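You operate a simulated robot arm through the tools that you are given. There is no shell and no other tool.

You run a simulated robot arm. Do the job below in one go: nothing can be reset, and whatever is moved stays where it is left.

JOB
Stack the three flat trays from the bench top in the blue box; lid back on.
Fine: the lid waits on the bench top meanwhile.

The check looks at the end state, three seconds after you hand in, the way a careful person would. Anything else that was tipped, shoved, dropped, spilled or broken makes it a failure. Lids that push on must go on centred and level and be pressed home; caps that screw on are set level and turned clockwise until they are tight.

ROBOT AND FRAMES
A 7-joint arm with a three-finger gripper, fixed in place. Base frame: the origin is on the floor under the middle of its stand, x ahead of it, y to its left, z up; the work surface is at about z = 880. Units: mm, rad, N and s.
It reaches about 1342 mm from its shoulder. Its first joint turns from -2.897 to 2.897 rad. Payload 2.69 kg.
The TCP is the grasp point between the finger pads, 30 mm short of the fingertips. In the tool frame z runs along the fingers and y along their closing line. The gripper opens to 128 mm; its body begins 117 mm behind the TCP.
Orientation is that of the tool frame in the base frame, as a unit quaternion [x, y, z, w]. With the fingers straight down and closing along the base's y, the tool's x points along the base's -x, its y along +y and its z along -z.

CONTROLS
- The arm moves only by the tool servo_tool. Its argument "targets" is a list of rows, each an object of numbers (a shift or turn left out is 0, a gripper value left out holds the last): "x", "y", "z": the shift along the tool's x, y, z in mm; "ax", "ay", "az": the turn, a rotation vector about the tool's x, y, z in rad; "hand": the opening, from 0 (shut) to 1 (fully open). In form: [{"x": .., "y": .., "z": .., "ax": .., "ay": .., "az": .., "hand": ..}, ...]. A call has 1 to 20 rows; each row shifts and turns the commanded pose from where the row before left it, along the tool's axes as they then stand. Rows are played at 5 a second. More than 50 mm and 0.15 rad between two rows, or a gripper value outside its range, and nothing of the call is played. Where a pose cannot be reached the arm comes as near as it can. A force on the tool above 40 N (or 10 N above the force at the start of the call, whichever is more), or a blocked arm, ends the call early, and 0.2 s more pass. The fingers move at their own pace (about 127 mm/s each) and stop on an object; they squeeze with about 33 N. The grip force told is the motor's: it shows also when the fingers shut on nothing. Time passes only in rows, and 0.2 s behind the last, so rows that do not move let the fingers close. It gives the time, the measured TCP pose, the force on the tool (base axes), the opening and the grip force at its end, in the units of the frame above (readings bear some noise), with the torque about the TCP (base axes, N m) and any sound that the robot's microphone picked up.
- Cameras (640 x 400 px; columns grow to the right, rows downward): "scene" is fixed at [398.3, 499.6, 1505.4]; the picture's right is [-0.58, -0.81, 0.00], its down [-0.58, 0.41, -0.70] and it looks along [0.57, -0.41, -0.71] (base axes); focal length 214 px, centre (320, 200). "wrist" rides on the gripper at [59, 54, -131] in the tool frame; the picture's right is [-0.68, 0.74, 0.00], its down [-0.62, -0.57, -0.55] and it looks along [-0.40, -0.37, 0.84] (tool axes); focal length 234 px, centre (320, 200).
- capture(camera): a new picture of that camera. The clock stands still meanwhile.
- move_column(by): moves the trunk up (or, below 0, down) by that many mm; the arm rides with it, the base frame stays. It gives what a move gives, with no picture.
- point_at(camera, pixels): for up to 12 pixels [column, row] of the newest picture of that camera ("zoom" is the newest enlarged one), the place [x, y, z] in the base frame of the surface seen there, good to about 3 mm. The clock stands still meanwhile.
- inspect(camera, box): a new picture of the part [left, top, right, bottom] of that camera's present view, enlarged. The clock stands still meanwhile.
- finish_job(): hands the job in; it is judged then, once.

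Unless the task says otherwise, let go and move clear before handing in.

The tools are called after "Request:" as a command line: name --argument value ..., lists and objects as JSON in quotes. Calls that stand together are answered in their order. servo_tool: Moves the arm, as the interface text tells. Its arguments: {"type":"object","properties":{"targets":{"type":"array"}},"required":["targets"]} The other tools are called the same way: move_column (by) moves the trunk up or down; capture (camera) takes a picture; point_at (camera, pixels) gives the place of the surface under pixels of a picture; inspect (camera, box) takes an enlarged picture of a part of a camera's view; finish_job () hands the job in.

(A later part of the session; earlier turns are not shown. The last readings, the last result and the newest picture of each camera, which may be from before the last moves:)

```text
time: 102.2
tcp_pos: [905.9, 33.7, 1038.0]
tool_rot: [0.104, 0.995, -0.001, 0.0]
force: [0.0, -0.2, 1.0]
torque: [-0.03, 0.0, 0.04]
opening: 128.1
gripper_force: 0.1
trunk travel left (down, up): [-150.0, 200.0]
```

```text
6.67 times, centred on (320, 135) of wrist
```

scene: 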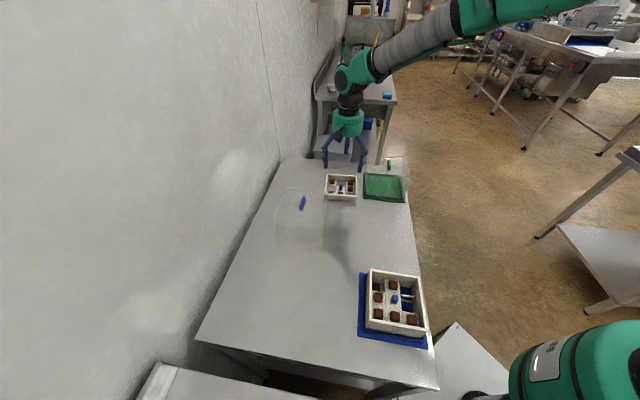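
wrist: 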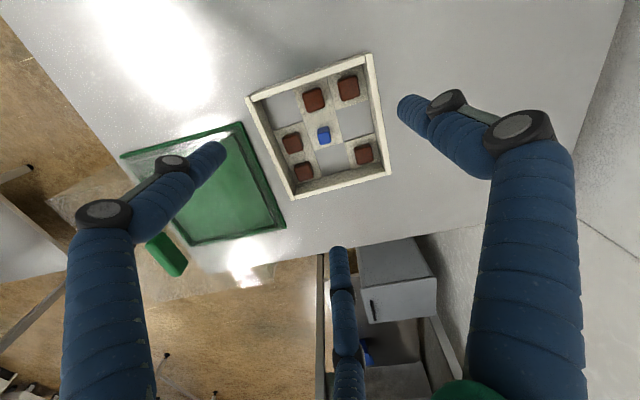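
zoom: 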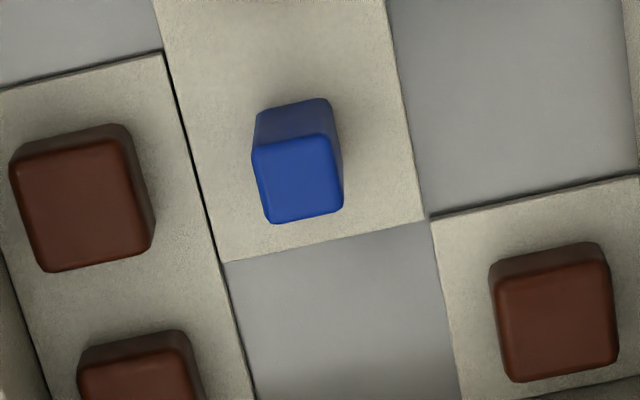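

Grip reads (4.0,−1.8) vs the desired (2.0,−0.5); I'll trim, preshape to 27.5 mm and descend to above the grip's top for a check.

Request:
servo_tool --targets '[{"hand": 0.215, "x": 2.0, "y": -1.3}, {"z": 25}, {"z": 25}, {"z": 25}, {"z": 18}, {}, {}]'

Request:
inspect --camera "wrist" --box '[260, 100, 380, 220]'

```text
time: 103.8
tcp_pos: [902.6, 33.0, 945.8]
tool_rot: [0.106, 0.994, -0.001, -0.001]
force: [-0.1, 0.2, 0.0]
torque: [0.03, 0.01, 0.0]
opening: 27.4
gripper_force: 0.0
trunk travel left (down, up): [-150.0, 200.0]
```

```text
3.33 times, centred on (320, 160) of wrist
```

zoom: 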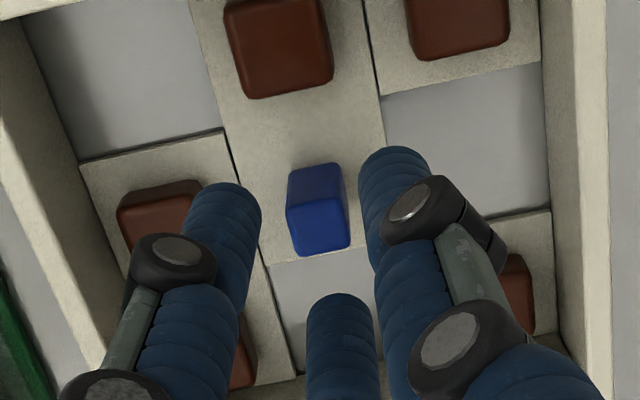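

Gaps look uneven (+y side ~2.5 mm, others ~5), so I'll trim (−0.7,+1.4) and go down in guarded steps.

Request:
servo_tool --targets '[{"x": -0.7, "y": 1.4}, {"z": 4}, {"z": 4}, {"z": 3}, {}]'

Request:
inspect --camera "wrist" --box '[260, 100, 380, 220]'

```text
time: 105.0
tcp_pos: [905.1, 33.8, 934.1]
tool_rot: [0.106, 0.994, 0.0, -0.001]
force: [0.1, -0.4, 0.2]
torque: [0.01, 0.0, -0.01]
opening: 27.6
gripper_force: 0.1
trunk travel left (down, up): [-150.0, 200.0]
```

```text
3.33 times, centred on (320, 160) of wrist
```

zoom: 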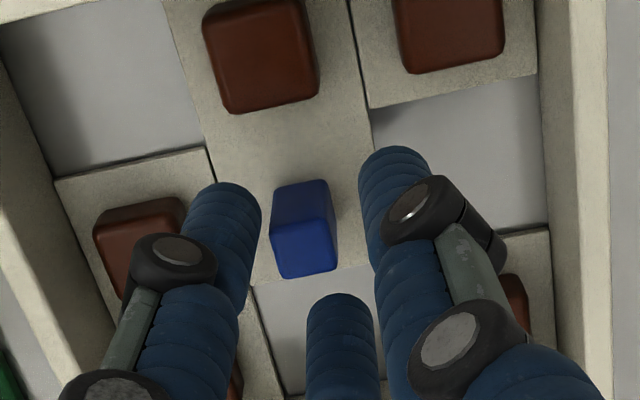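

The trim overshot slightly (now 2.3 mm at the 330° finger, 5.5 mm at +y). I'll step back 1.3 mm and continue down.

Request:
servo_tool --targets '[{"y": -1.3}, {}, {"z": 3}, {"z": 3}, {}]'

Request:
servo_tool --targets '[{"z": 2}, {"z": 2}, {"z": 2}, {"z": 2}, {}]'

Request:
inspect --camera "wrist" --box '[260, 100, 380, 220]'

Request:
inspect --camera "scene" --box '[315, 160, 365, 210]'

```text
time: 106.2
tcp_pos: [904.0, 31.0, 927.6]
tool_rot: [0.105, 0.994, 0.0, 0.0]
force: [-0.8, 0.2, -0.4]
torque: [-0.01, 0.01, -0.01]
opening: 27.7
gripper_force: 0.0
trunk travel left (down, up): [-150.0, 200.0]
```

```text
time: 107.4
tcp_pos: [904.3, 33.4, 920.6]
tool_rot: [0.105, 0.994, 0.0, 0.0]
force: [0.1, 0.2, -0.3]
torque: [0.0, 0.01, -0.05]
opening: 27.5
gripper_force: 0.0
trunk travel left (down, up): [-150.0, 200.0]
```

```text
3.33 times, centred on (320, 160) of wrist
```

zoom: 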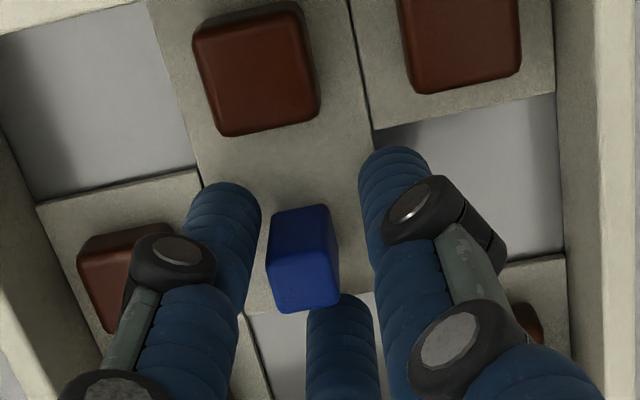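

```text
8.00 times, centred on (340, 185) of scene
```

zoom: 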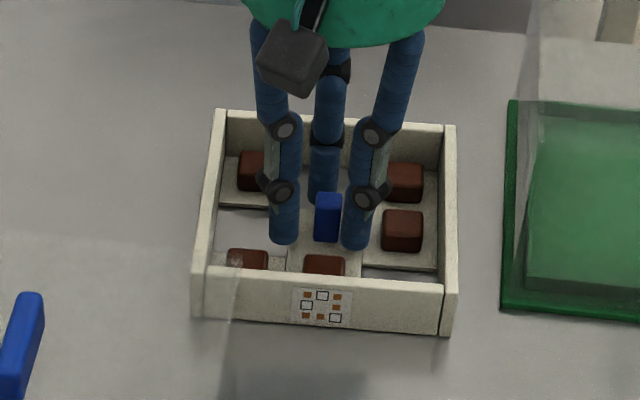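

Fully down, no contact, and the scene view shows clearance to the right block. Closing now and lifting a little.

Request:
servo_tool --targets '[{"hand": 0.17}, {"hand": 0.13}, {"hand": 0.08}, {"hand": 0.0}, {}, {}]'

Request:
servo_tool --targets '[{"z": -2}, {"z": -4}, {"z": -6}, {"z": -8}, {"z": -10}, {}]'

Request:
inspect --camera "wrist" --box '[180, 0, 460, 260]'

Request:
inspect --camera "scene" --box '[305, 145, 375, 215]'

```text
time: 108.8
tcp_pos: [904.7, 34.8, 918.6]
tool_rot: [0.106, 0.994, 0.0, 0.0]
force: [0.3, 0.1, 0.2]
torque: [0.04, -0.07, -0.02]
opening: 16.2
gripper_force: 33.2
trunk travel left (down, up): [-150.0, 200.0]
```

```text
time: 110.2
tcp_pos: [904.5, 34.3, 950.4]
tool_rot: [0.106, 0.994, -0.001, 0.001]
force: [0.1, 0.1, -0.8]
torque: [-0.02, -0.01, 0.0]
opening: 16.2
gripper_force: 33.3
trunk travel left (down, up): [-150.0, 200.0]
```

```text
1.54 times, centred on (320, 130) of wrist
```

zoom: 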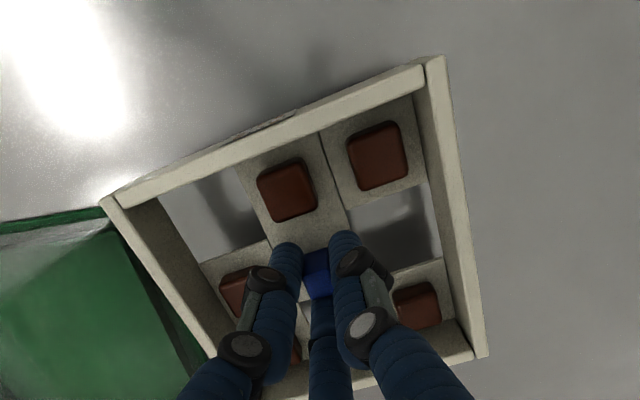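

```text
5.71 times, centred on (340, 180) of scene
```

zoom: 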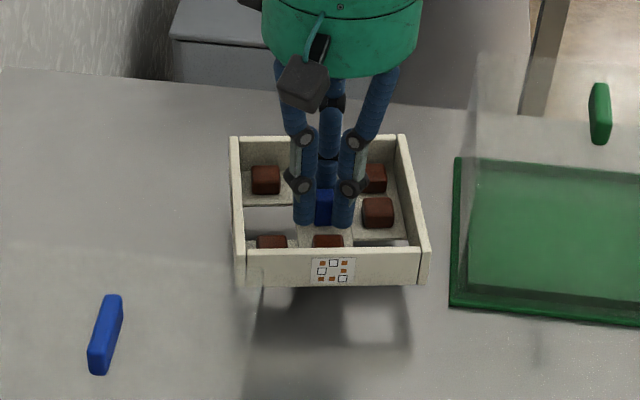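

Tray 3 is lifted and level. I'll raise it well above the lid and green box heights before carrying it across to the stack.

Request:
servo_tool --targets '[{"z": -15}, {"z": -22}, {"z": -22}, {"z": -22}, {"z": -20}, {"z": -10}, {}]'

Request:
inspect --camera "wrist" --box '[180, 0, 460, 260]'

Request:
inspect --camera "scene" --box '[280, 100, 420, 240]'

```text
time: 111.8
tcp_pos: [906.3, 32.5, 1062.6]
tool_rot: [0.106, 0.994, 0.0, 0.001]
force: [0.1, -0.5, -1.3]
torque: [-0.06, 0.01, 0.04]
opening: 16.3
gripper_force: 33.1
trunk travel left (down, up): [-150.0, 200.0]
```

```text
1.54 times, centred on (320, 130) of wrist
```

zoom: 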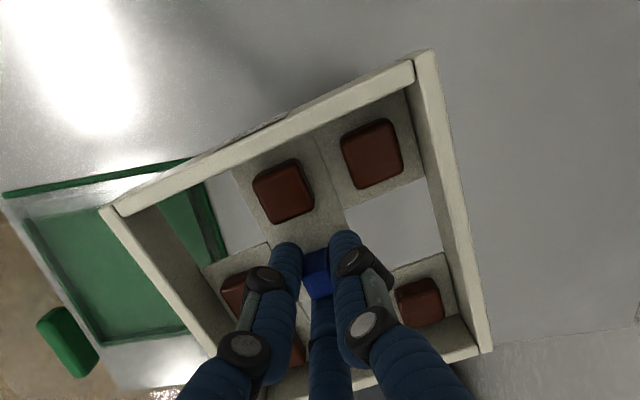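

```text
2.86 times, centred on (350, 170) of scene
```

zoom: 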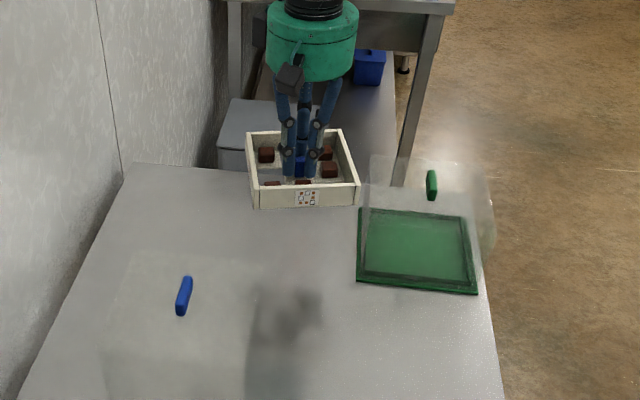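

The tray keeps drifting slowly (edge 109.6° in tool); I'll carry it over now and correct its yaw at the stack.

Request:
servo_tool --targets '[{"x": 17.2, "y": 3.36}, {"x": 34.3, "y": 6.71}, {"x": 34.3, "y": 6.71}, {"x": 34.3, "y": 6.71}, {"x": 34.3, "y": 6.71}, {"x": 34.3, "y": 6.71}, {"x": 34.3, "y": 6.71}, {"x": 34.3, "y": 6.71}, {"x": 34.3, "y": 6.71}, {"x": 34.3, "y": 6.71}, {"x": 34.3, "y": 6.71}, {"x": 34.3, "y": 6.71}, {"x": 34.3, "y": 6.71}, {"x": 34.3, "y": 6.71}, {"x": 17.2, "y": 3.36}, {}, {}]'

Request:
inspect --camera "wrist" --box '[180, 0, 460, 260]'

Request:
capture --camera "scene"

```text
time: 115.4
tcp_pos: [453.4, 222.8, 1060.2]
tool_rot: [0.106, 0.994, 0.0, 0.0]
force: [0.0, -0.4, -1.0]
torque: [-0.02, -0.02, -0.02]
opening: 16.5
gripper_force: 33.3
trunk travel left (down, up): [-150.0, 200.0]
```

```text
1.54 times, centred on (320, 130) of wrist
```

zoom: 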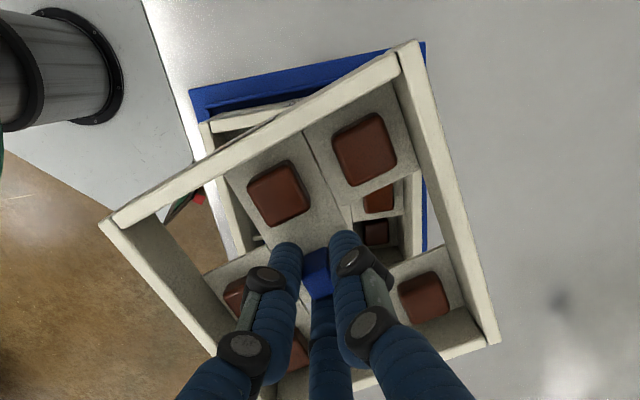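

```text
taken
```

scene: 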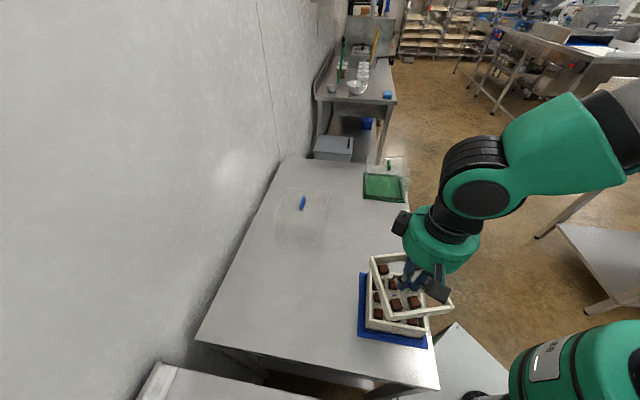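

Drift has slowed (106.7°). I'll wait four seconds to let it settle more before aligning.

Request:
servo_tool --targets '[{}, {}, {}, {}, {}, {}, {}, {}, {}, {}, {}, {}, {}, {}, {}, {}, {}, {}, {}, {}]'

Request:
inspect --camera "wrist" --box '[180, 0, 460, 260]'

```text
time: 119.6
tcp_pos: [452.6, 223.8, 1059.6]
tool_rot: [0.106, 0.994, 0.0, 0.0]
force: [0.2, 0.8, -1.5]
torque: [0.0, -0.01, 0.01]
opening: 16.6
gripper_force: 32.6
trunk travel left (down, up): [-150.0, 200.0]
```

```text
1.54 times, centred on (320, 130) of wrist
```

zoom: 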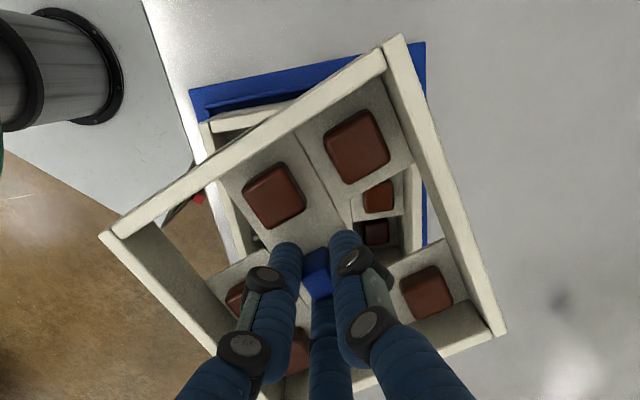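

Edge is at 103° and creeping ~0.9°/s. I'll rotate −20.7° to match the stack's yaw and lower to ~17 mm above it, then measure.

Request:
servo_tool --targets '[{"az": 0.1204, "z": 10}, {"az": 0.1204, "z": 15}, {"az": 0.1204, "z": 15}, {"z": 15}]'

Request:
inspect --camera "wrist" --box '[180, 0, 460, 260]'

Request:
inspect --camera "scene" --box '[340, 230, 450, 350]'

```text
time: 120.6
tcp_pos: [454.7, 225.5, 1006.2]
tool_rot: [0.282, 0.959, 0.0, 0.0]
force: [0.1, 0.4, -1.4]
torque: [0.0, 0.01, -0.02]
opening: 16.6
gripper_force: 33.1
trunk travel left (down, up): [-150.0, 200.0]
```

```text
1.54 times, centred on (320, 130) of wrist
```

zoom: 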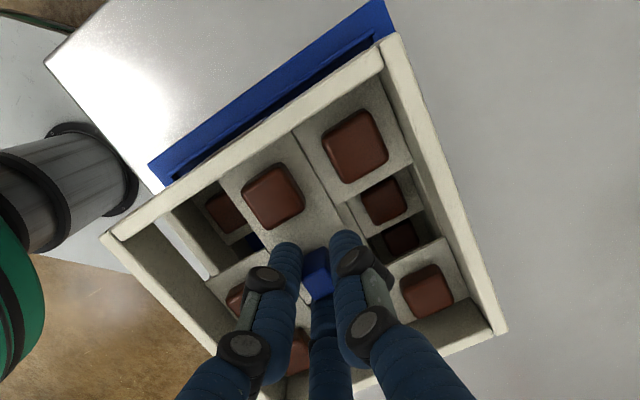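

```text
3.33 times, centred on (395, 290) of scene
```

zoom: 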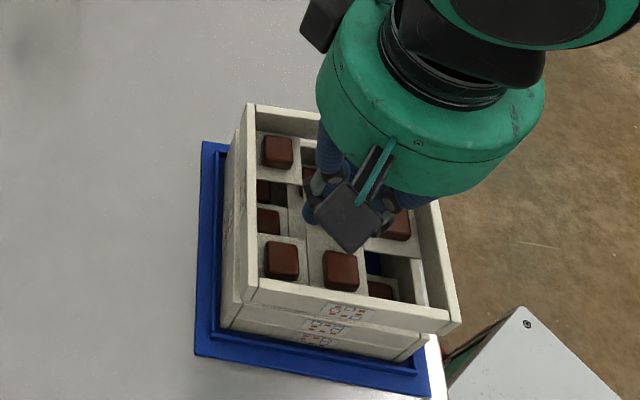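

Edges look parallel. I'll measure the corners of tray 3 versus tray 2 in tight zooms.

Request:
inspect --camera "scene" --box '[395, 305, 430, 345]'

Request:
point_at --camera "zoom" --pixels '[[250, 130], [150, 110], [350, 150], [150, 190], [250, 215], [330, 235], [150, 260], [250, 285], [320, 300], [450, 160], [440, 190], [400, 240]]'

Request:
inspect --camera "scene" --box '[355, 295, 395, 335]'

Request:
point_at --camera "zoom" --pixels '[[300, 30], [300, 80], [298, 120], [280, 150], [275, 190], [270, 230], [400, 140], [480, 160], [400, 215], [480, 235], [380, 260], [460, 285]]'

```text
10.00 times, centred on (412, 325) of scene
```

zoom: 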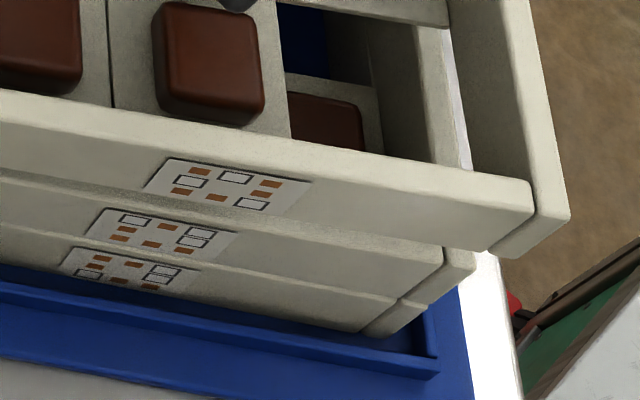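

```text
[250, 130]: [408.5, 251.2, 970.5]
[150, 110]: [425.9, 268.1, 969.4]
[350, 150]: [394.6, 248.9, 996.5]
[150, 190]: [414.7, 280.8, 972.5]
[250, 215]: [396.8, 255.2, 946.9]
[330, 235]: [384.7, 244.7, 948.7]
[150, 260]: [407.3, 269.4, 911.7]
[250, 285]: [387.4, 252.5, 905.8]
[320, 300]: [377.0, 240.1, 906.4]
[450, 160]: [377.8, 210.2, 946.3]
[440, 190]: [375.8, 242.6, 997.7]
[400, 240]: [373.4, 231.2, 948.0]
```

```text
10.00 times, centred on (375, 315) of scene
```

zoom: 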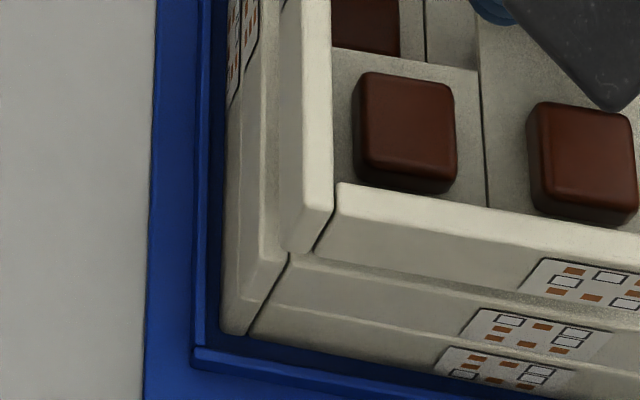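

```text
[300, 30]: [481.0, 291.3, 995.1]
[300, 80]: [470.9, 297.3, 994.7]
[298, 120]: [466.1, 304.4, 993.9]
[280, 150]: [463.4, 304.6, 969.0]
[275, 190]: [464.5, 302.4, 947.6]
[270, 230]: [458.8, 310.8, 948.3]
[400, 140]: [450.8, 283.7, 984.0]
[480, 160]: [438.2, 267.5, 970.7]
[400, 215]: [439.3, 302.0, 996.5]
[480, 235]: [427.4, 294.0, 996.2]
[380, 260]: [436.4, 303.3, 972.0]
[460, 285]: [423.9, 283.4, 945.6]
```

Tray 3 is about 3.8 mm too far forward, ~1.2 mm to the right and ~1° CCW, still creeping CCW. I'll correct all three, lower 8 mm, and re-check.

Request:
servo_tool --targets '[{"x": -3.95, "y": 0.3, "z": 4}, {"az": 0.042, "z": 4}]'

Request:
inspect --camera "scene" --box '[395, 305, 430, 345]'

Request:
inspect --camera "scene" --box '[355, 295, 395, 335]'

Request:
inspect --camera "scene" --box '[350, 250, 390, 290]'

Request:
inspect --camera "wrist" --box '[180, 0, 460, 260]'

```text
time: 121.2
tcp_pos: [458.5, 223.7, 998.1]
tool_rot: [0.302, 0.953, 0.0, 0.0]
force: [0.1, 0.5, -1.1]
torque: [0.03, -0.03, -0.04]
opening: 16.8
gripper_force: 32.9
trunk travel left (down, up): [-150.0, 200.0]
```

```text
10.00 times, centred on (412, 325) of scene
```

zoom: 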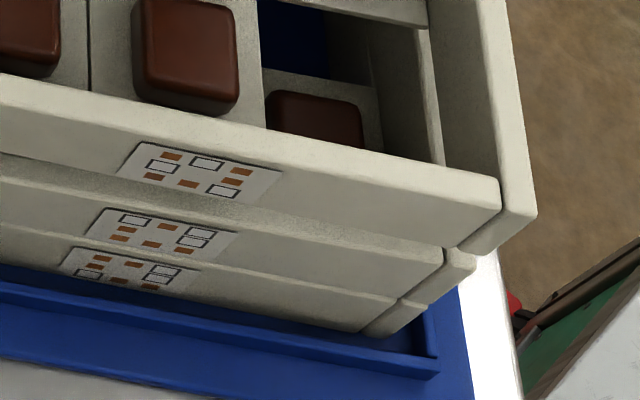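

```text
10.00 times, centred on (375, 315) of scene
```

zoom: 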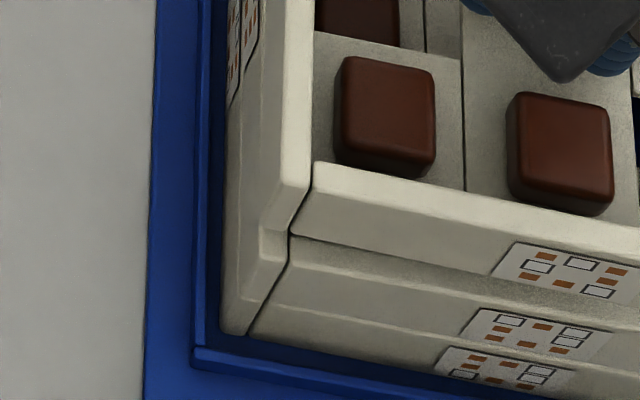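

```text
10.00 times, centred on (370, 270) of scene
```

zoom: 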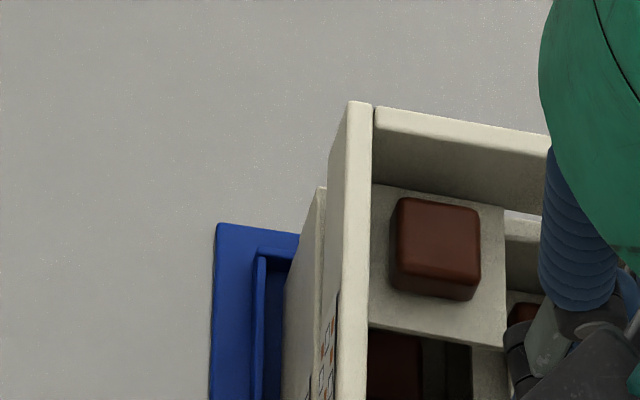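

```text
1.54 times, centred on (320, 130) of wrist
```

zoom: 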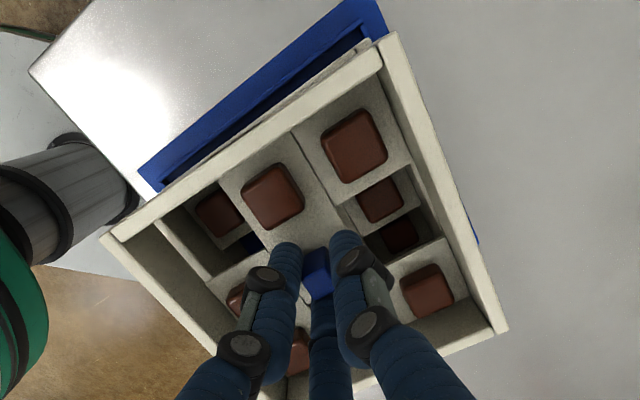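

I'll sample points on the outer faces of tray 3 and tray 2 to get a numerical comparison.

Request:
inspect --camera "scene" --box '[355, 295, 395, 335]'

Request:
point_at --camera "zoom" --pixels '[[272, 40], [272, 100], [270, 160], [244, 140], [244, 200], [248, 240], [340, 215], [420, 235], [480, 250], [330, 260], [400, 285], [450, 300]]'

Request:
inspect --camera "scene" --box '[350, 250, 390, 290]'

Request:
point_at --camera "zoom" --pixels '[[340, 150], [335, 200], [333, 260], [330, 290], [308, 230], [305, 280], [300, 330], [318, 210], [360, 110], [358, 250], [316, 300], [312, 350]]'

Request:
inspect --camera "scene" --box '[395, 305, 430, 345]'

Request:
point_at --camera "zoom" --pixels '[[50, 130], [320, 190], [420, 210], [60, 200], [300, 235], [400, 255], [50, 245], [300, 285], [380, 300], [515, 200], [500, 225], [455, 270]]'

```text
10.00 times, centred on (375, 315) of scene
```

zoom: 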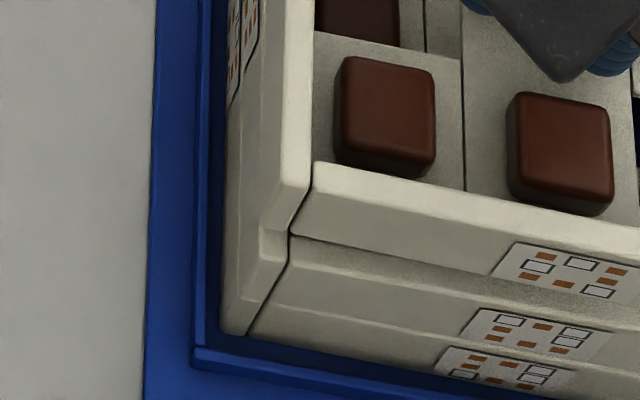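

```text
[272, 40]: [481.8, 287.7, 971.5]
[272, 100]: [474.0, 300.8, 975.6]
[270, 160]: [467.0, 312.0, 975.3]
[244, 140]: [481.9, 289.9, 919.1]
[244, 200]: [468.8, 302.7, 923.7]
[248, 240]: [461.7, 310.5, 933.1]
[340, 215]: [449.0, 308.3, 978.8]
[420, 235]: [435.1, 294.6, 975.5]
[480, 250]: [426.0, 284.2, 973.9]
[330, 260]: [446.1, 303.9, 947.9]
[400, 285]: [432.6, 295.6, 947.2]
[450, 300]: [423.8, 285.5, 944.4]
```

```text
10.00 times, centred on (370, 270) of scene
```

zoom: 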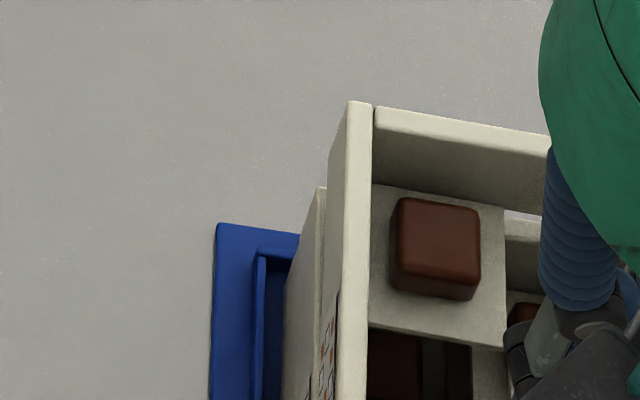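

```text
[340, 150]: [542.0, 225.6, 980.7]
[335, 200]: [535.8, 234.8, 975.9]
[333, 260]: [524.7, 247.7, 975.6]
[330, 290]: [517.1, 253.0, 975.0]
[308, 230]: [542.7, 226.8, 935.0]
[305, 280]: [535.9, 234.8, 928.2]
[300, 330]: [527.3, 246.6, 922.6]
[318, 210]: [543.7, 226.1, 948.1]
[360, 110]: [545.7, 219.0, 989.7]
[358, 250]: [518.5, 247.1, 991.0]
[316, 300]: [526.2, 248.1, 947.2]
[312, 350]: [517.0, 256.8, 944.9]
```

```text
10.00 times, centred on (412, 325) of scene
```

zoom: 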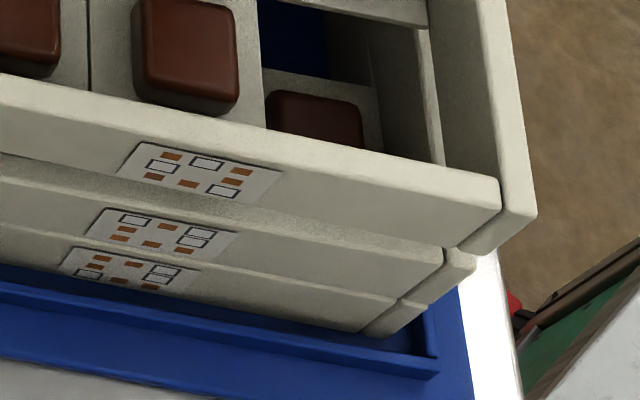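

```text
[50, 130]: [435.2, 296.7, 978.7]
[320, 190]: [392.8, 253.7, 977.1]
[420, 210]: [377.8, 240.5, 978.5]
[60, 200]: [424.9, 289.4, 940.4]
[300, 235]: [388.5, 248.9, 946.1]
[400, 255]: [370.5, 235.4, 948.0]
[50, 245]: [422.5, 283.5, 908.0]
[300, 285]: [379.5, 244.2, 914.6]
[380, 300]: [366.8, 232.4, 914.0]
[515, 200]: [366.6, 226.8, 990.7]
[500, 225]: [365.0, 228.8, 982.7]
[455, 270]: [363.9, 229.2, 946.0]
```

Numbers: tray 3 is ~1 mm back, ~0.4 mm left and ~1.3° clockwise, which the creep will cancel while I lower. Applying +1 mm and lowering.

Request:
servo_tool --targets '[{"x": 1.0, "z": 4}, {"z": 3}]'

Request:
servo_tool --targets '[{"z": 1}]'

Request:
servo_tool --targets '[{"z": 1}]'

Request:
inspect --camera "scene" --box '[340, 240, 445, 350]'

```text
time: 121.8
tcp_pos: [457.3, 224.5, 991.3]
tool_rot: [0.302, 0.953, 0.001, 0.0]
force: [-0.1, -1.1, -1.2]
torque: [0.01, -0.03, -0.01]
opening: 16.7
gripper_force: 32.9
trunk travel left (down, up): [-150.0, 200.0]
```

```text
time: 122.2
tcp_pos: [458.3, 225.3, 991.5]
tool_rot: [0.303, 0.953, 0.0, 0.0]
force: [0.7, 0.2, -0.2]
torque: [0.0, 0.0, 0.01]
opening: 16.7
gripper_force: 33.2
trunk travel left (down, up): [-150.0, 200.0]
```

```text
time: 122.6
tcp_pos: [458.2, 224.6, 990.3]
tool_rot: [0.302, 0.953, -0.001, 0.0]
force: [-0.2, 0.1, -1.5]
torque: [-0.01, -0.03, 0.02]
opening: 16.8
gripper_force: 33.0
trunk travel left (down, up): [-150.0, 200.0]
```

```text
3.64 times, centred on (392, 295) of scene
```

zoom: 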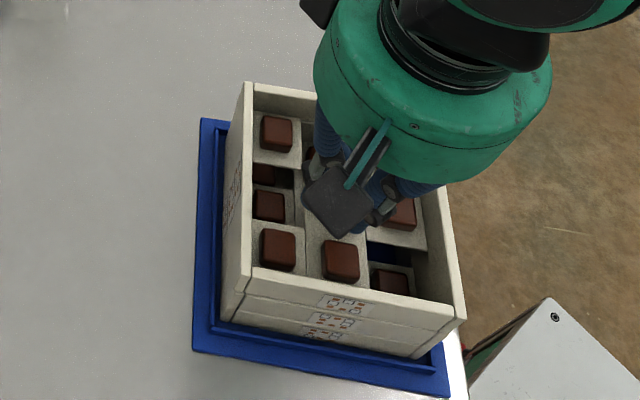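

Nearly there with no contact yet; I'll continue down by 1 mm steps.

Request:
servo_tool --targets '[{"z": 1}]'

Request:
servo_tool --targets '[{"z": 1}]'

Request:
inspect --camera "scene" --box '[395, 305, 430, 345]'

Request:
inspect --camera "scene" --box '[355, 295, 395, 335]'

Request:
inspect --camera "scene" --box '[350, 250, 390, 290]'

```text
time: 123.0
tcp_pos: [458.4, 224.7, 989.7]
tool_rot: [0.303, 0.953, 0.001, 0.0]
force: [-0.1, -0.8, -1.0]
torque: [0.04, 0.01, -0.02]
opening: 16.8
gripper_force: 33.0
trunk travel left (down, up): [-150.0, 200.0]
```

```text
time: 123.4
tcp_pos: [457.8, 224.8, 989.2]
tool_rot: [0.303, 0.953, 0.0, 0.001]
force: [-0.6, 1.0, 2.9]
torque: [-0.11, 0.1, -0.06]
opening: 16.9
gripper_force: 33.2
trunk travel left (down, up): [-150.0, 200.0]
```

```text
10.00 times, centred on (412, 325) of scene
```

zoom: 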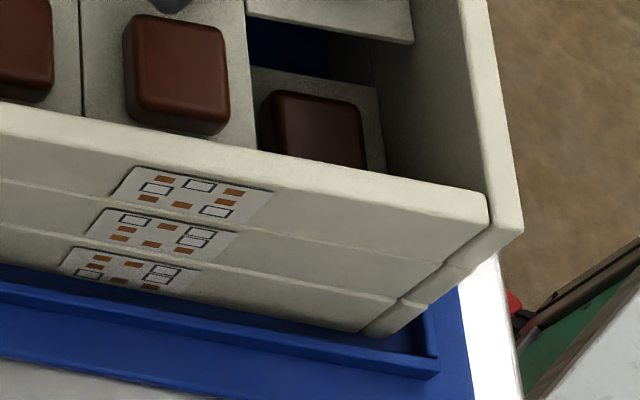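

```text
10.00 times, centred on (375, 315) of scene
```

zoom: 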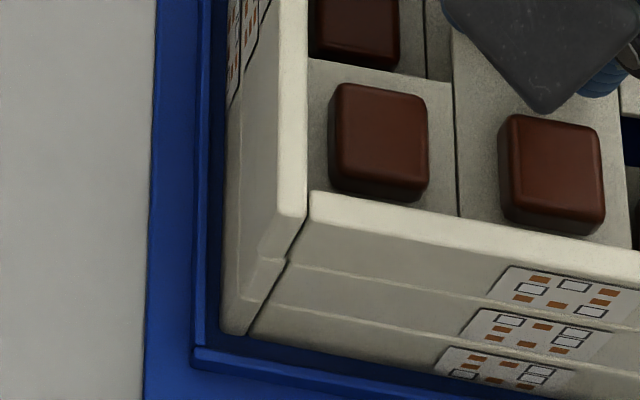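

```text
10.00 times, centred on (370, 270) of scene
```

zoom: 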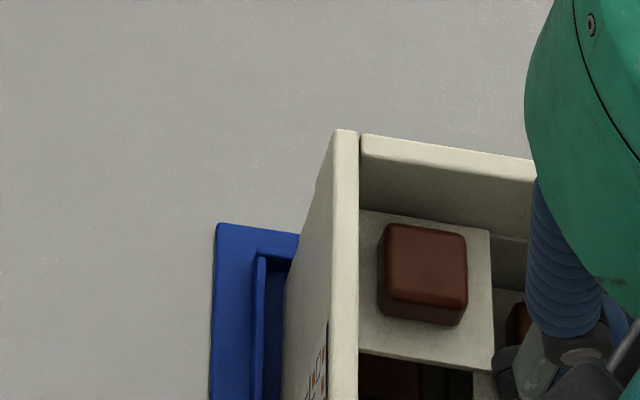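

All three trays line up flush at the visible corners and there is light contact. I'll release (all finger directions face open cells now) and lift out.

Request:
servo_tool --targets '[{"z": 0.5}, {"hand": 0.15}, {"hand": 0.175}, {"hand": 0.2}, {"hand": 0.215}, {}]'

Request:
inspect --camera "wrist" --box '[260, 100, 380, 220]'

```text
time: 124.8
tcp_pos: [457.1, 225.3, 987.3]
tool_rot: [0.302, 0.953, 0.0, 0.0]
force: [0.4, 0.7, 0.6]
torque: [0.0, 0.01, 0.02]
opening: 27.6
gripper_force: 0.1
trunk travel left (down, up): [-150.0, 200.0]
```

```text
3.33 times, centred on (320, 160) of wrist
```

zoom: 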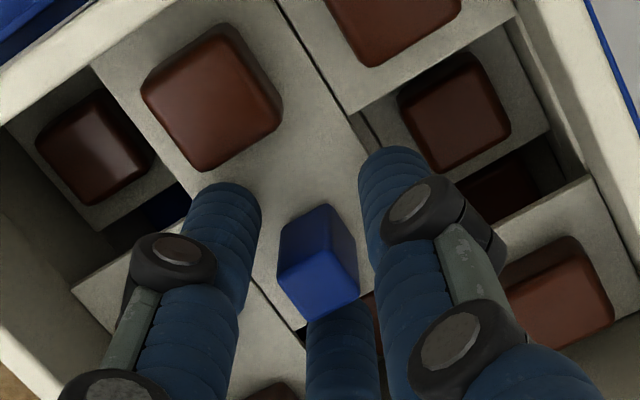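

Released cleanly. Lifting straight out and checking the stack.

Request:
servo_tool --targets '[{"z": -3}, {"z": -6}, {"z": -10}, {"z": -20}, {"z": -30}, {"z": -30, "hand": 0.6}, {}]'

Request:
inspect --camera "wrist" --box '[210, 0, 430, 220]'

Request:
inspect --camera "scene" --box '[340, 240, 445, 350]'

Request:
capture --camera "scene"

```text
time: 126.4
tcp_pos: [456.4, 225.5, 1087.3]
tool_rot: [0.302, 0.953, 0.0, 0.0]
force: [-0.3, -0.6, 1.0]
torque: [0.01, -0.04, -0.02]
opening: 76.8
gripper_force: 0.0
trunk travel left (down, up): [-150.0, 200.0]
```

```text
1.82 times, centred on (320, 110) of wrist
```

zoom: 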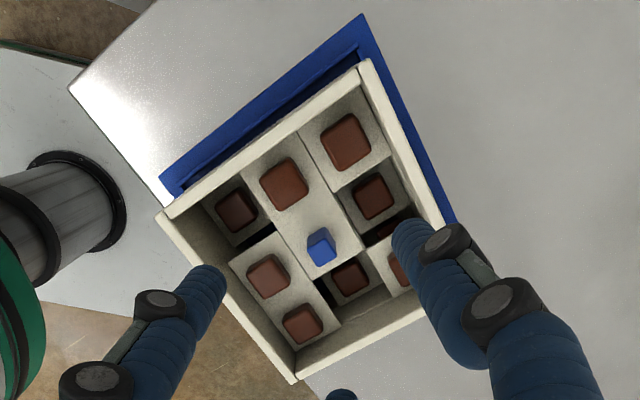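

```text
3.64 times, centred on (392, 295) of scene
```

zoom: 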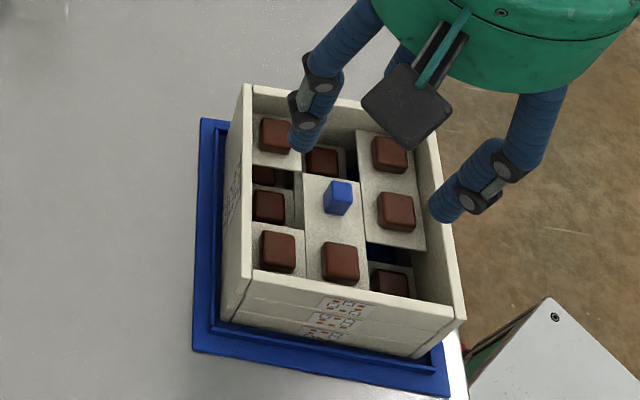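

```text
taken
```

scene: 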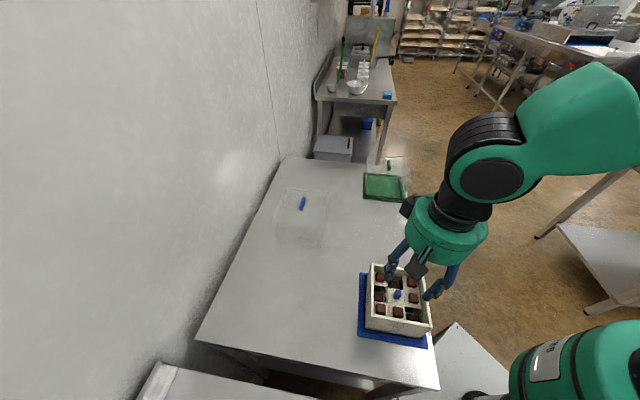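

All three trays are stacked flush, every block in its cell. Now I'll go back for the lid: restore the 45° tool yaw and move over its handle near (830,259).

Request:
servo_tool --targets '[{"az": 0.0855, "hand": 0.5}, {"az": 0.0855}, {"x": -20, "y": 24}, {"x": -22.02, "y": 26.4}, {"x": -22.02, "y": 26.4}, {"x": -22.02, "y": 26.4}, {"x": -22.02, "y": 26.4}, {"x": -22.02, "y": 26.4}, {"x": -22.02, "y": 26.4}, {"x": -22.02, "y": 26.4}, {"x": -22.02, "y": 26.4}, {"x": -22.02, "y": 26.4}, {"x": -22.02, "y": 26.4}, {}, {}]'

Request:
capture --camera "wrist"

Request:
inspect --camera "wrist" --box '[260, 80, 380, 220]'

```text
time: 129.6
tcp_pos: [827.8, 260.2, 1085.6]
tool_rot: [0.383, 0.924, 0.001, 0.0]
force: [-0.1, 0.0, 0.4]
torque: [0.04, -0.01, -0.03]
opening: 64.0
gripper_force: 0.1
trunk travel left (down, up): [-150.0, 200.0]
```

```text
taken
```

wrist: 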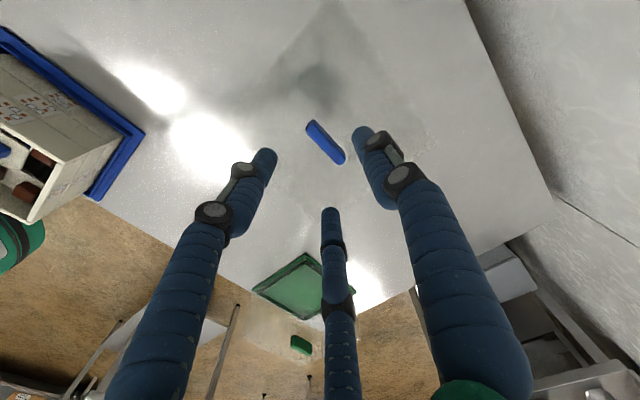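

```text
2.86 times, centred on (320, 150) of wrist
```

zoom: 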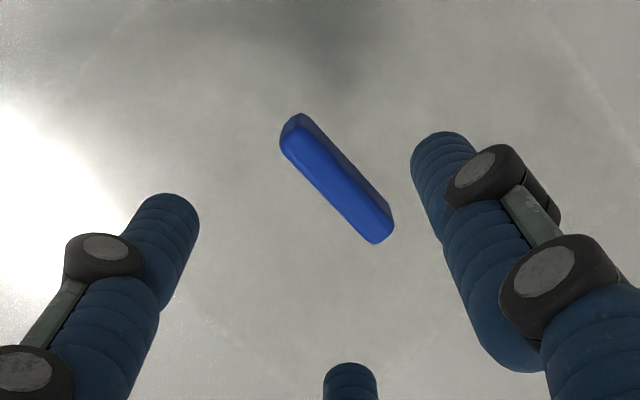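

The handle is at wrist (325,145). I'll descend partway and then compare with the picture taken at release.

Request:
servo_tool --targets '[{"z": 20}, {"z": 15}, {"z": 10}, {}, {}]'

Request:
inspect --camera "wrist" --box '[200, 40, 440, 240]'

```text
time: 130.8
tcp_pos: [828.7, 259.7, 1041.8]
tool_rot: [0.383, 0.924, 0.0, 0.0]
force: [1.2, 0.2, -0.2]
torque: [-0.01, 0.0, 0.0]
opening: 64.0
gripper_force: 0.1
trunk travel left (down, up): [-150.0, 200.0]
```

```text
2.00 times, centred on (320, 140) of wrist
```

zoom: 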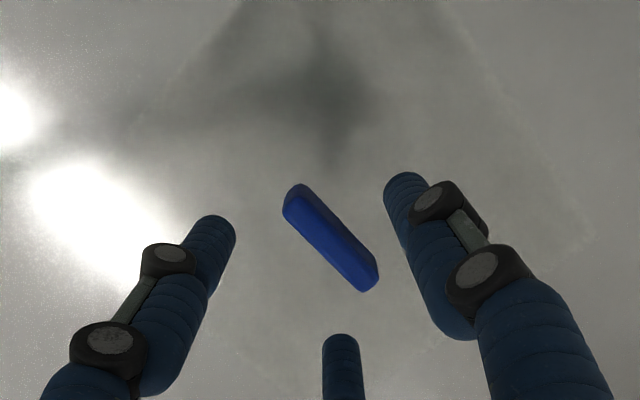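

I'll descend to the release height and compare pixel-for-pixel with the release picture.

Request:
servo_tool --targets '[{"z": 12}, {"z": 9}, {"z": 4}, {}, {}]'

Request:
inspect --camera "wrist" --box '[200, 40, 440, 240]'

```text
time: 132.0
tcp_pos: [830.3, 258.1, 1013.5]
tool_rot: [0.383, 0.924, 0.0, 0.0]
force: [-0.8, 0.5, -0.4]
torque: [0.02, 0.0, 0.0]
opening: 63.9
gripper_force: 0.0
trunk travel left (down, up): [-150.0, 200.0]
```

```text
2.00 times, centred on (320, 140) of wrist
```

zoom: 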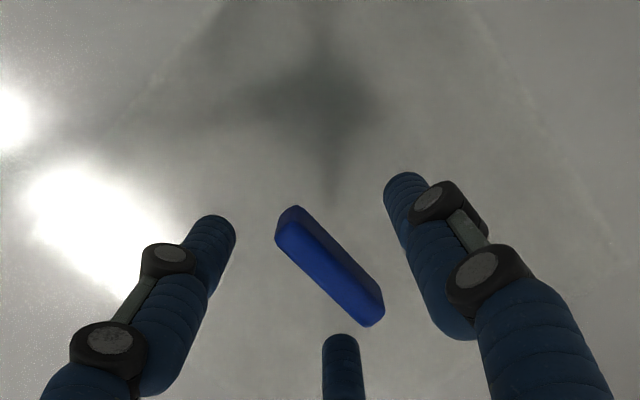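

Compared with the release picture the handle is ~1.5 mm off and I'm ~3 mm lower. I'll trim and compare again.

Request:
servo_tool --targets '[{"x": -1.6, "y": 0.4, "z": -2.5}, {}, {}]'

Request:
inspect --camera "wrist" --box '[200, 40, 440, 240]'

```text
time: 132.8
tcp_pos: [832.2, 257.8, 1016.9]
tool_rot: [0.382, 0.924, -0.001, 0.001]
force: [-0.2, -1.2, 0.5]
torque: [-0.01, -0.01, 0.0]
opening: 63.8
gripper_force: 0.1
trunk travel left (down, up): [-150.0, 200.0]
```

```text
2.00 times, centred on (320, 140) of wrist
```

zoom: 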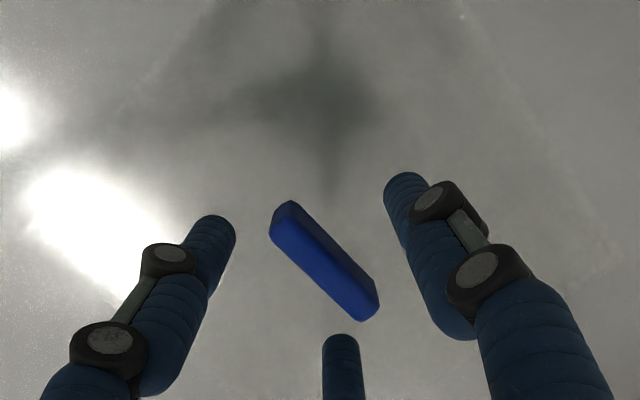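

Now within ~1.5 mm of the release picture; one last small trim, then I'll close on the handle.

Request:
servo_tool --targets '[{"x": 1.0, "y": 0.5}, {}, {"hand": 0.4}, {"hand": 0.3}, {"hand": 0.22}, {"hand": 0.15}, {"hand": 0.08}, {"hand": 0.0}, {}, {}]'

Request:
inspect --camera "wrist" --box '[240, 80, 400, 240]'

Request:
inspect --camera "scene" --box '[250, 150, 350, 260]'

```text
time: 135.0
tcp_pos: [832.1, 259.0, 1017.4]
tool_rot: [0.382, 0.924, -0.001, 0.0]
force: [-0.1, 0.0, -0.3]
torque: [0.06, -0.08, 0.05]
opening: 20.2
gripper_force: 33.0
trunk travel left (down, up): [-150.0, 200.0]
```

```text
2.50 times, centred on (320, 160) of wrist
```

zoom: 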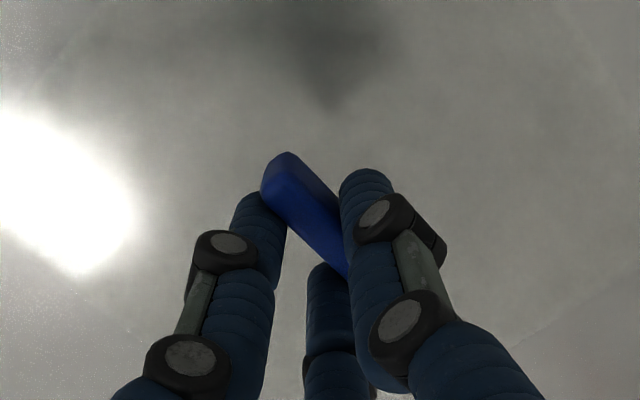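

```text
3.64 times, centred on (300, 205) of scene
```

zoom: 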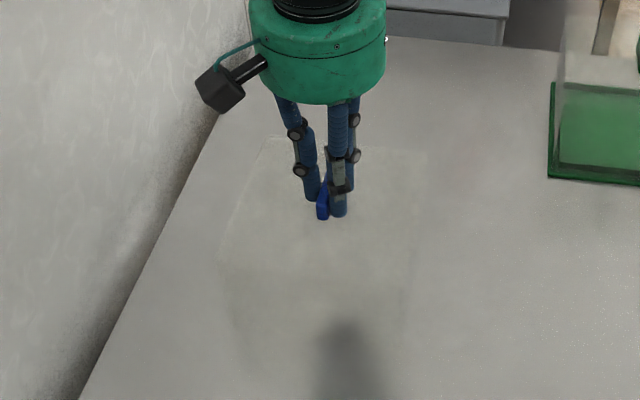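

The grip matches the first one (opening 20.2, same picture). I'll lift the lid straight up well above the stack height.

Request:
servo_tool --targets '[{"z": -3}, {"z": -7}, {"z": -15}, {"z": -20}, {"z": -20}, {"z": -20}, {"z": -20}, {"z": -20}, {"z": -15}, {}]'

Request:
capture --camera "scene"

Request:
inspect --camera "wrist" --box '[240, 80, 400, 240]'

```text
time: 137.2
tcp_pos: [831.7, 259.3, 1160.6]
tool_rot: [0.383, 0.924, 0.0, 0.0]
force: [-0.3, -0.5, -1.7]
torque: [0.01, 0.0, -0.01]
opening: 20.1
gripper_force: 32.8
trunk travel left (down, up): [-150.0, 200.0]
```

```text
taken
```

scene: 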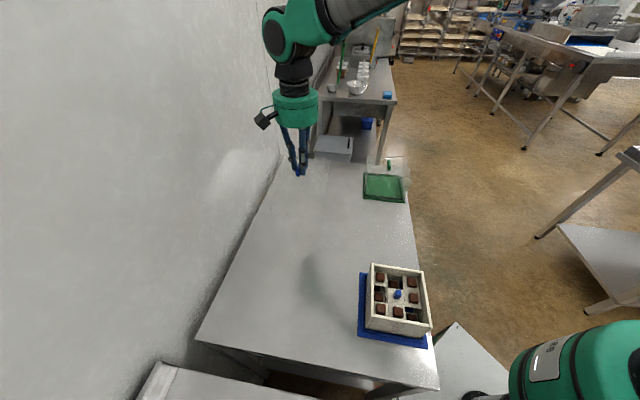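

```text
2.50 times, centred on (320, 160) of wrist
```

zoom: 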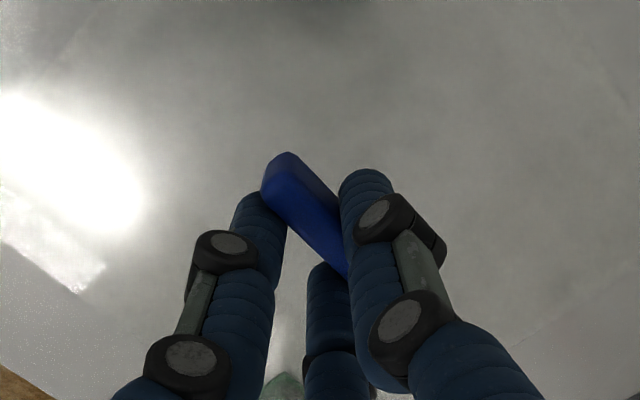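

The lid hangs steady. I'll carry it back by exactly reversing the earlier displacement.

Request:
servo_tool --targets '[{"x": 10, "y": -12.1}, {"x": 19.9, "y": -24.2}, {"x": 19.9, "y": -24.2}, {"x": 19.9, "y": -24.2}, {"x": 19.9, "y": -24.2}, {"x": 19.9, "y": -24.2}, {"x": 19.9, "y": -24.2}, {"x": 19.9, "y": -24.2}, {"x": 19.9, "y": -24.2}, {"x": 19.9, "y": -24.2}, {"x": 19.9, "y": -24.2}, {"x": 19.9, "y": -24.2}, {"x": 10, "y": -12.1}, {}, {}, {}]'

Request:
capture --camera "wrist"

Request:
inspect --camera "wrist" --box '[200, 40, 440, 240]'

Request:
inspect --camera "scene" --box '[320, 190, 470, 360]'

```text
time: 140.6
tcp_pos: [456.5, 223.6, 1157.6]
tool_rot: [0.383, 0.924, 0.001, 0.0]
force: [0.9, 1.1, -1.5]
torque: [0.02, 0.01, -0.02]
opening: 19.8
gripper_force: 32.7
trunk travel left (down, up): [-150.0, 200.0]
```

```text
taken
```

wrist: 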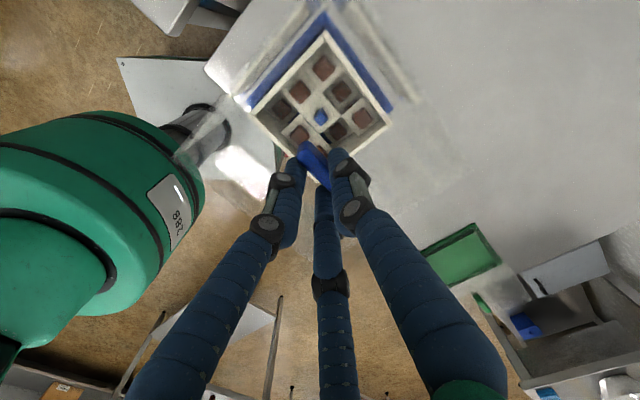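

```text
2.00 times, centred on (320, 140) of wrist
```

zoom: 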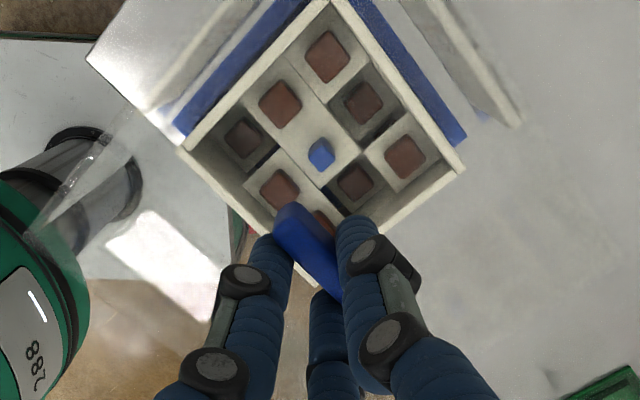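

```text
2.35 times, centred on (395, 275) of scene
```

zoom: 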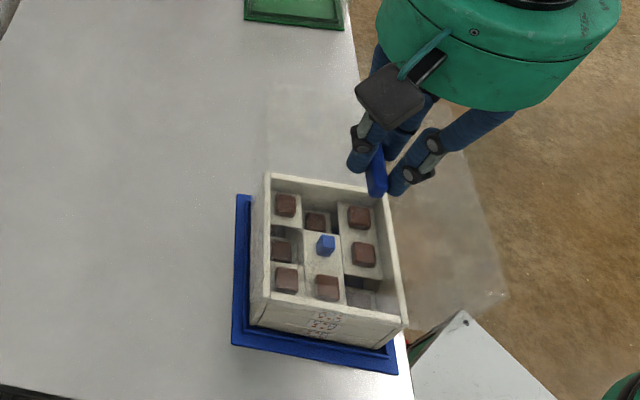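

The lid is over the stack (TCP reads 456.5,223.6, close to the original 456.2,222.4). I'll lower to just above the stack and check the clear walls' position.

Request:
servo_tool --targets '[{"z": 10}, {"z": 10}, {"z": 8}, {}, {}]'

Request:
inspect --camera "scene" --box '[345, 250, 445, 350]'

Request:
inspect --camera "wrist" --box '[200, 0, 440, 240]'

```text
time: 141.8
tcp_pos: [456.8, 222.8, 1131.9]
tool_rot: [0.383, 0.924, 0.0, 0.0]
force: [0.2, -0.6, -1.6]
torque: [0.01, 0.0, 0.05]
opening: 19.9
gripper_force: 33.4
trunk travel left (down, up): [-150.0, 200.0]
```

```text
4.00 times, centred on (395, 300) of scene
```

zoom: 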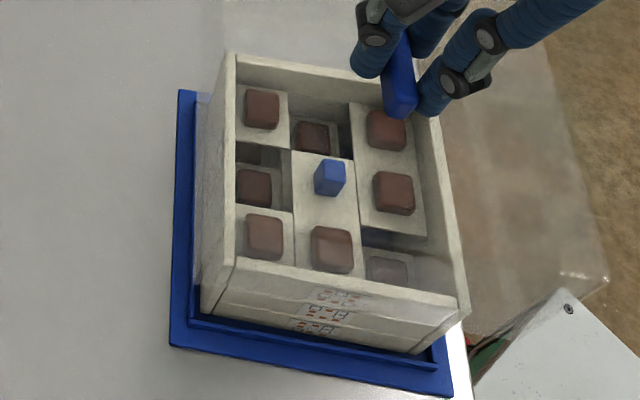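

```text
1.67 times, centred on (320, 120) of wrist
```

zoom: 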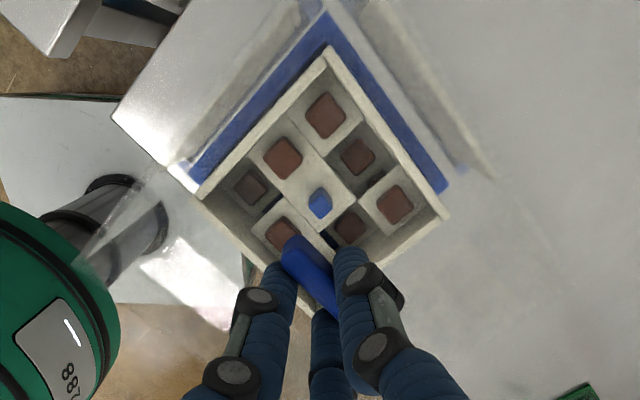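

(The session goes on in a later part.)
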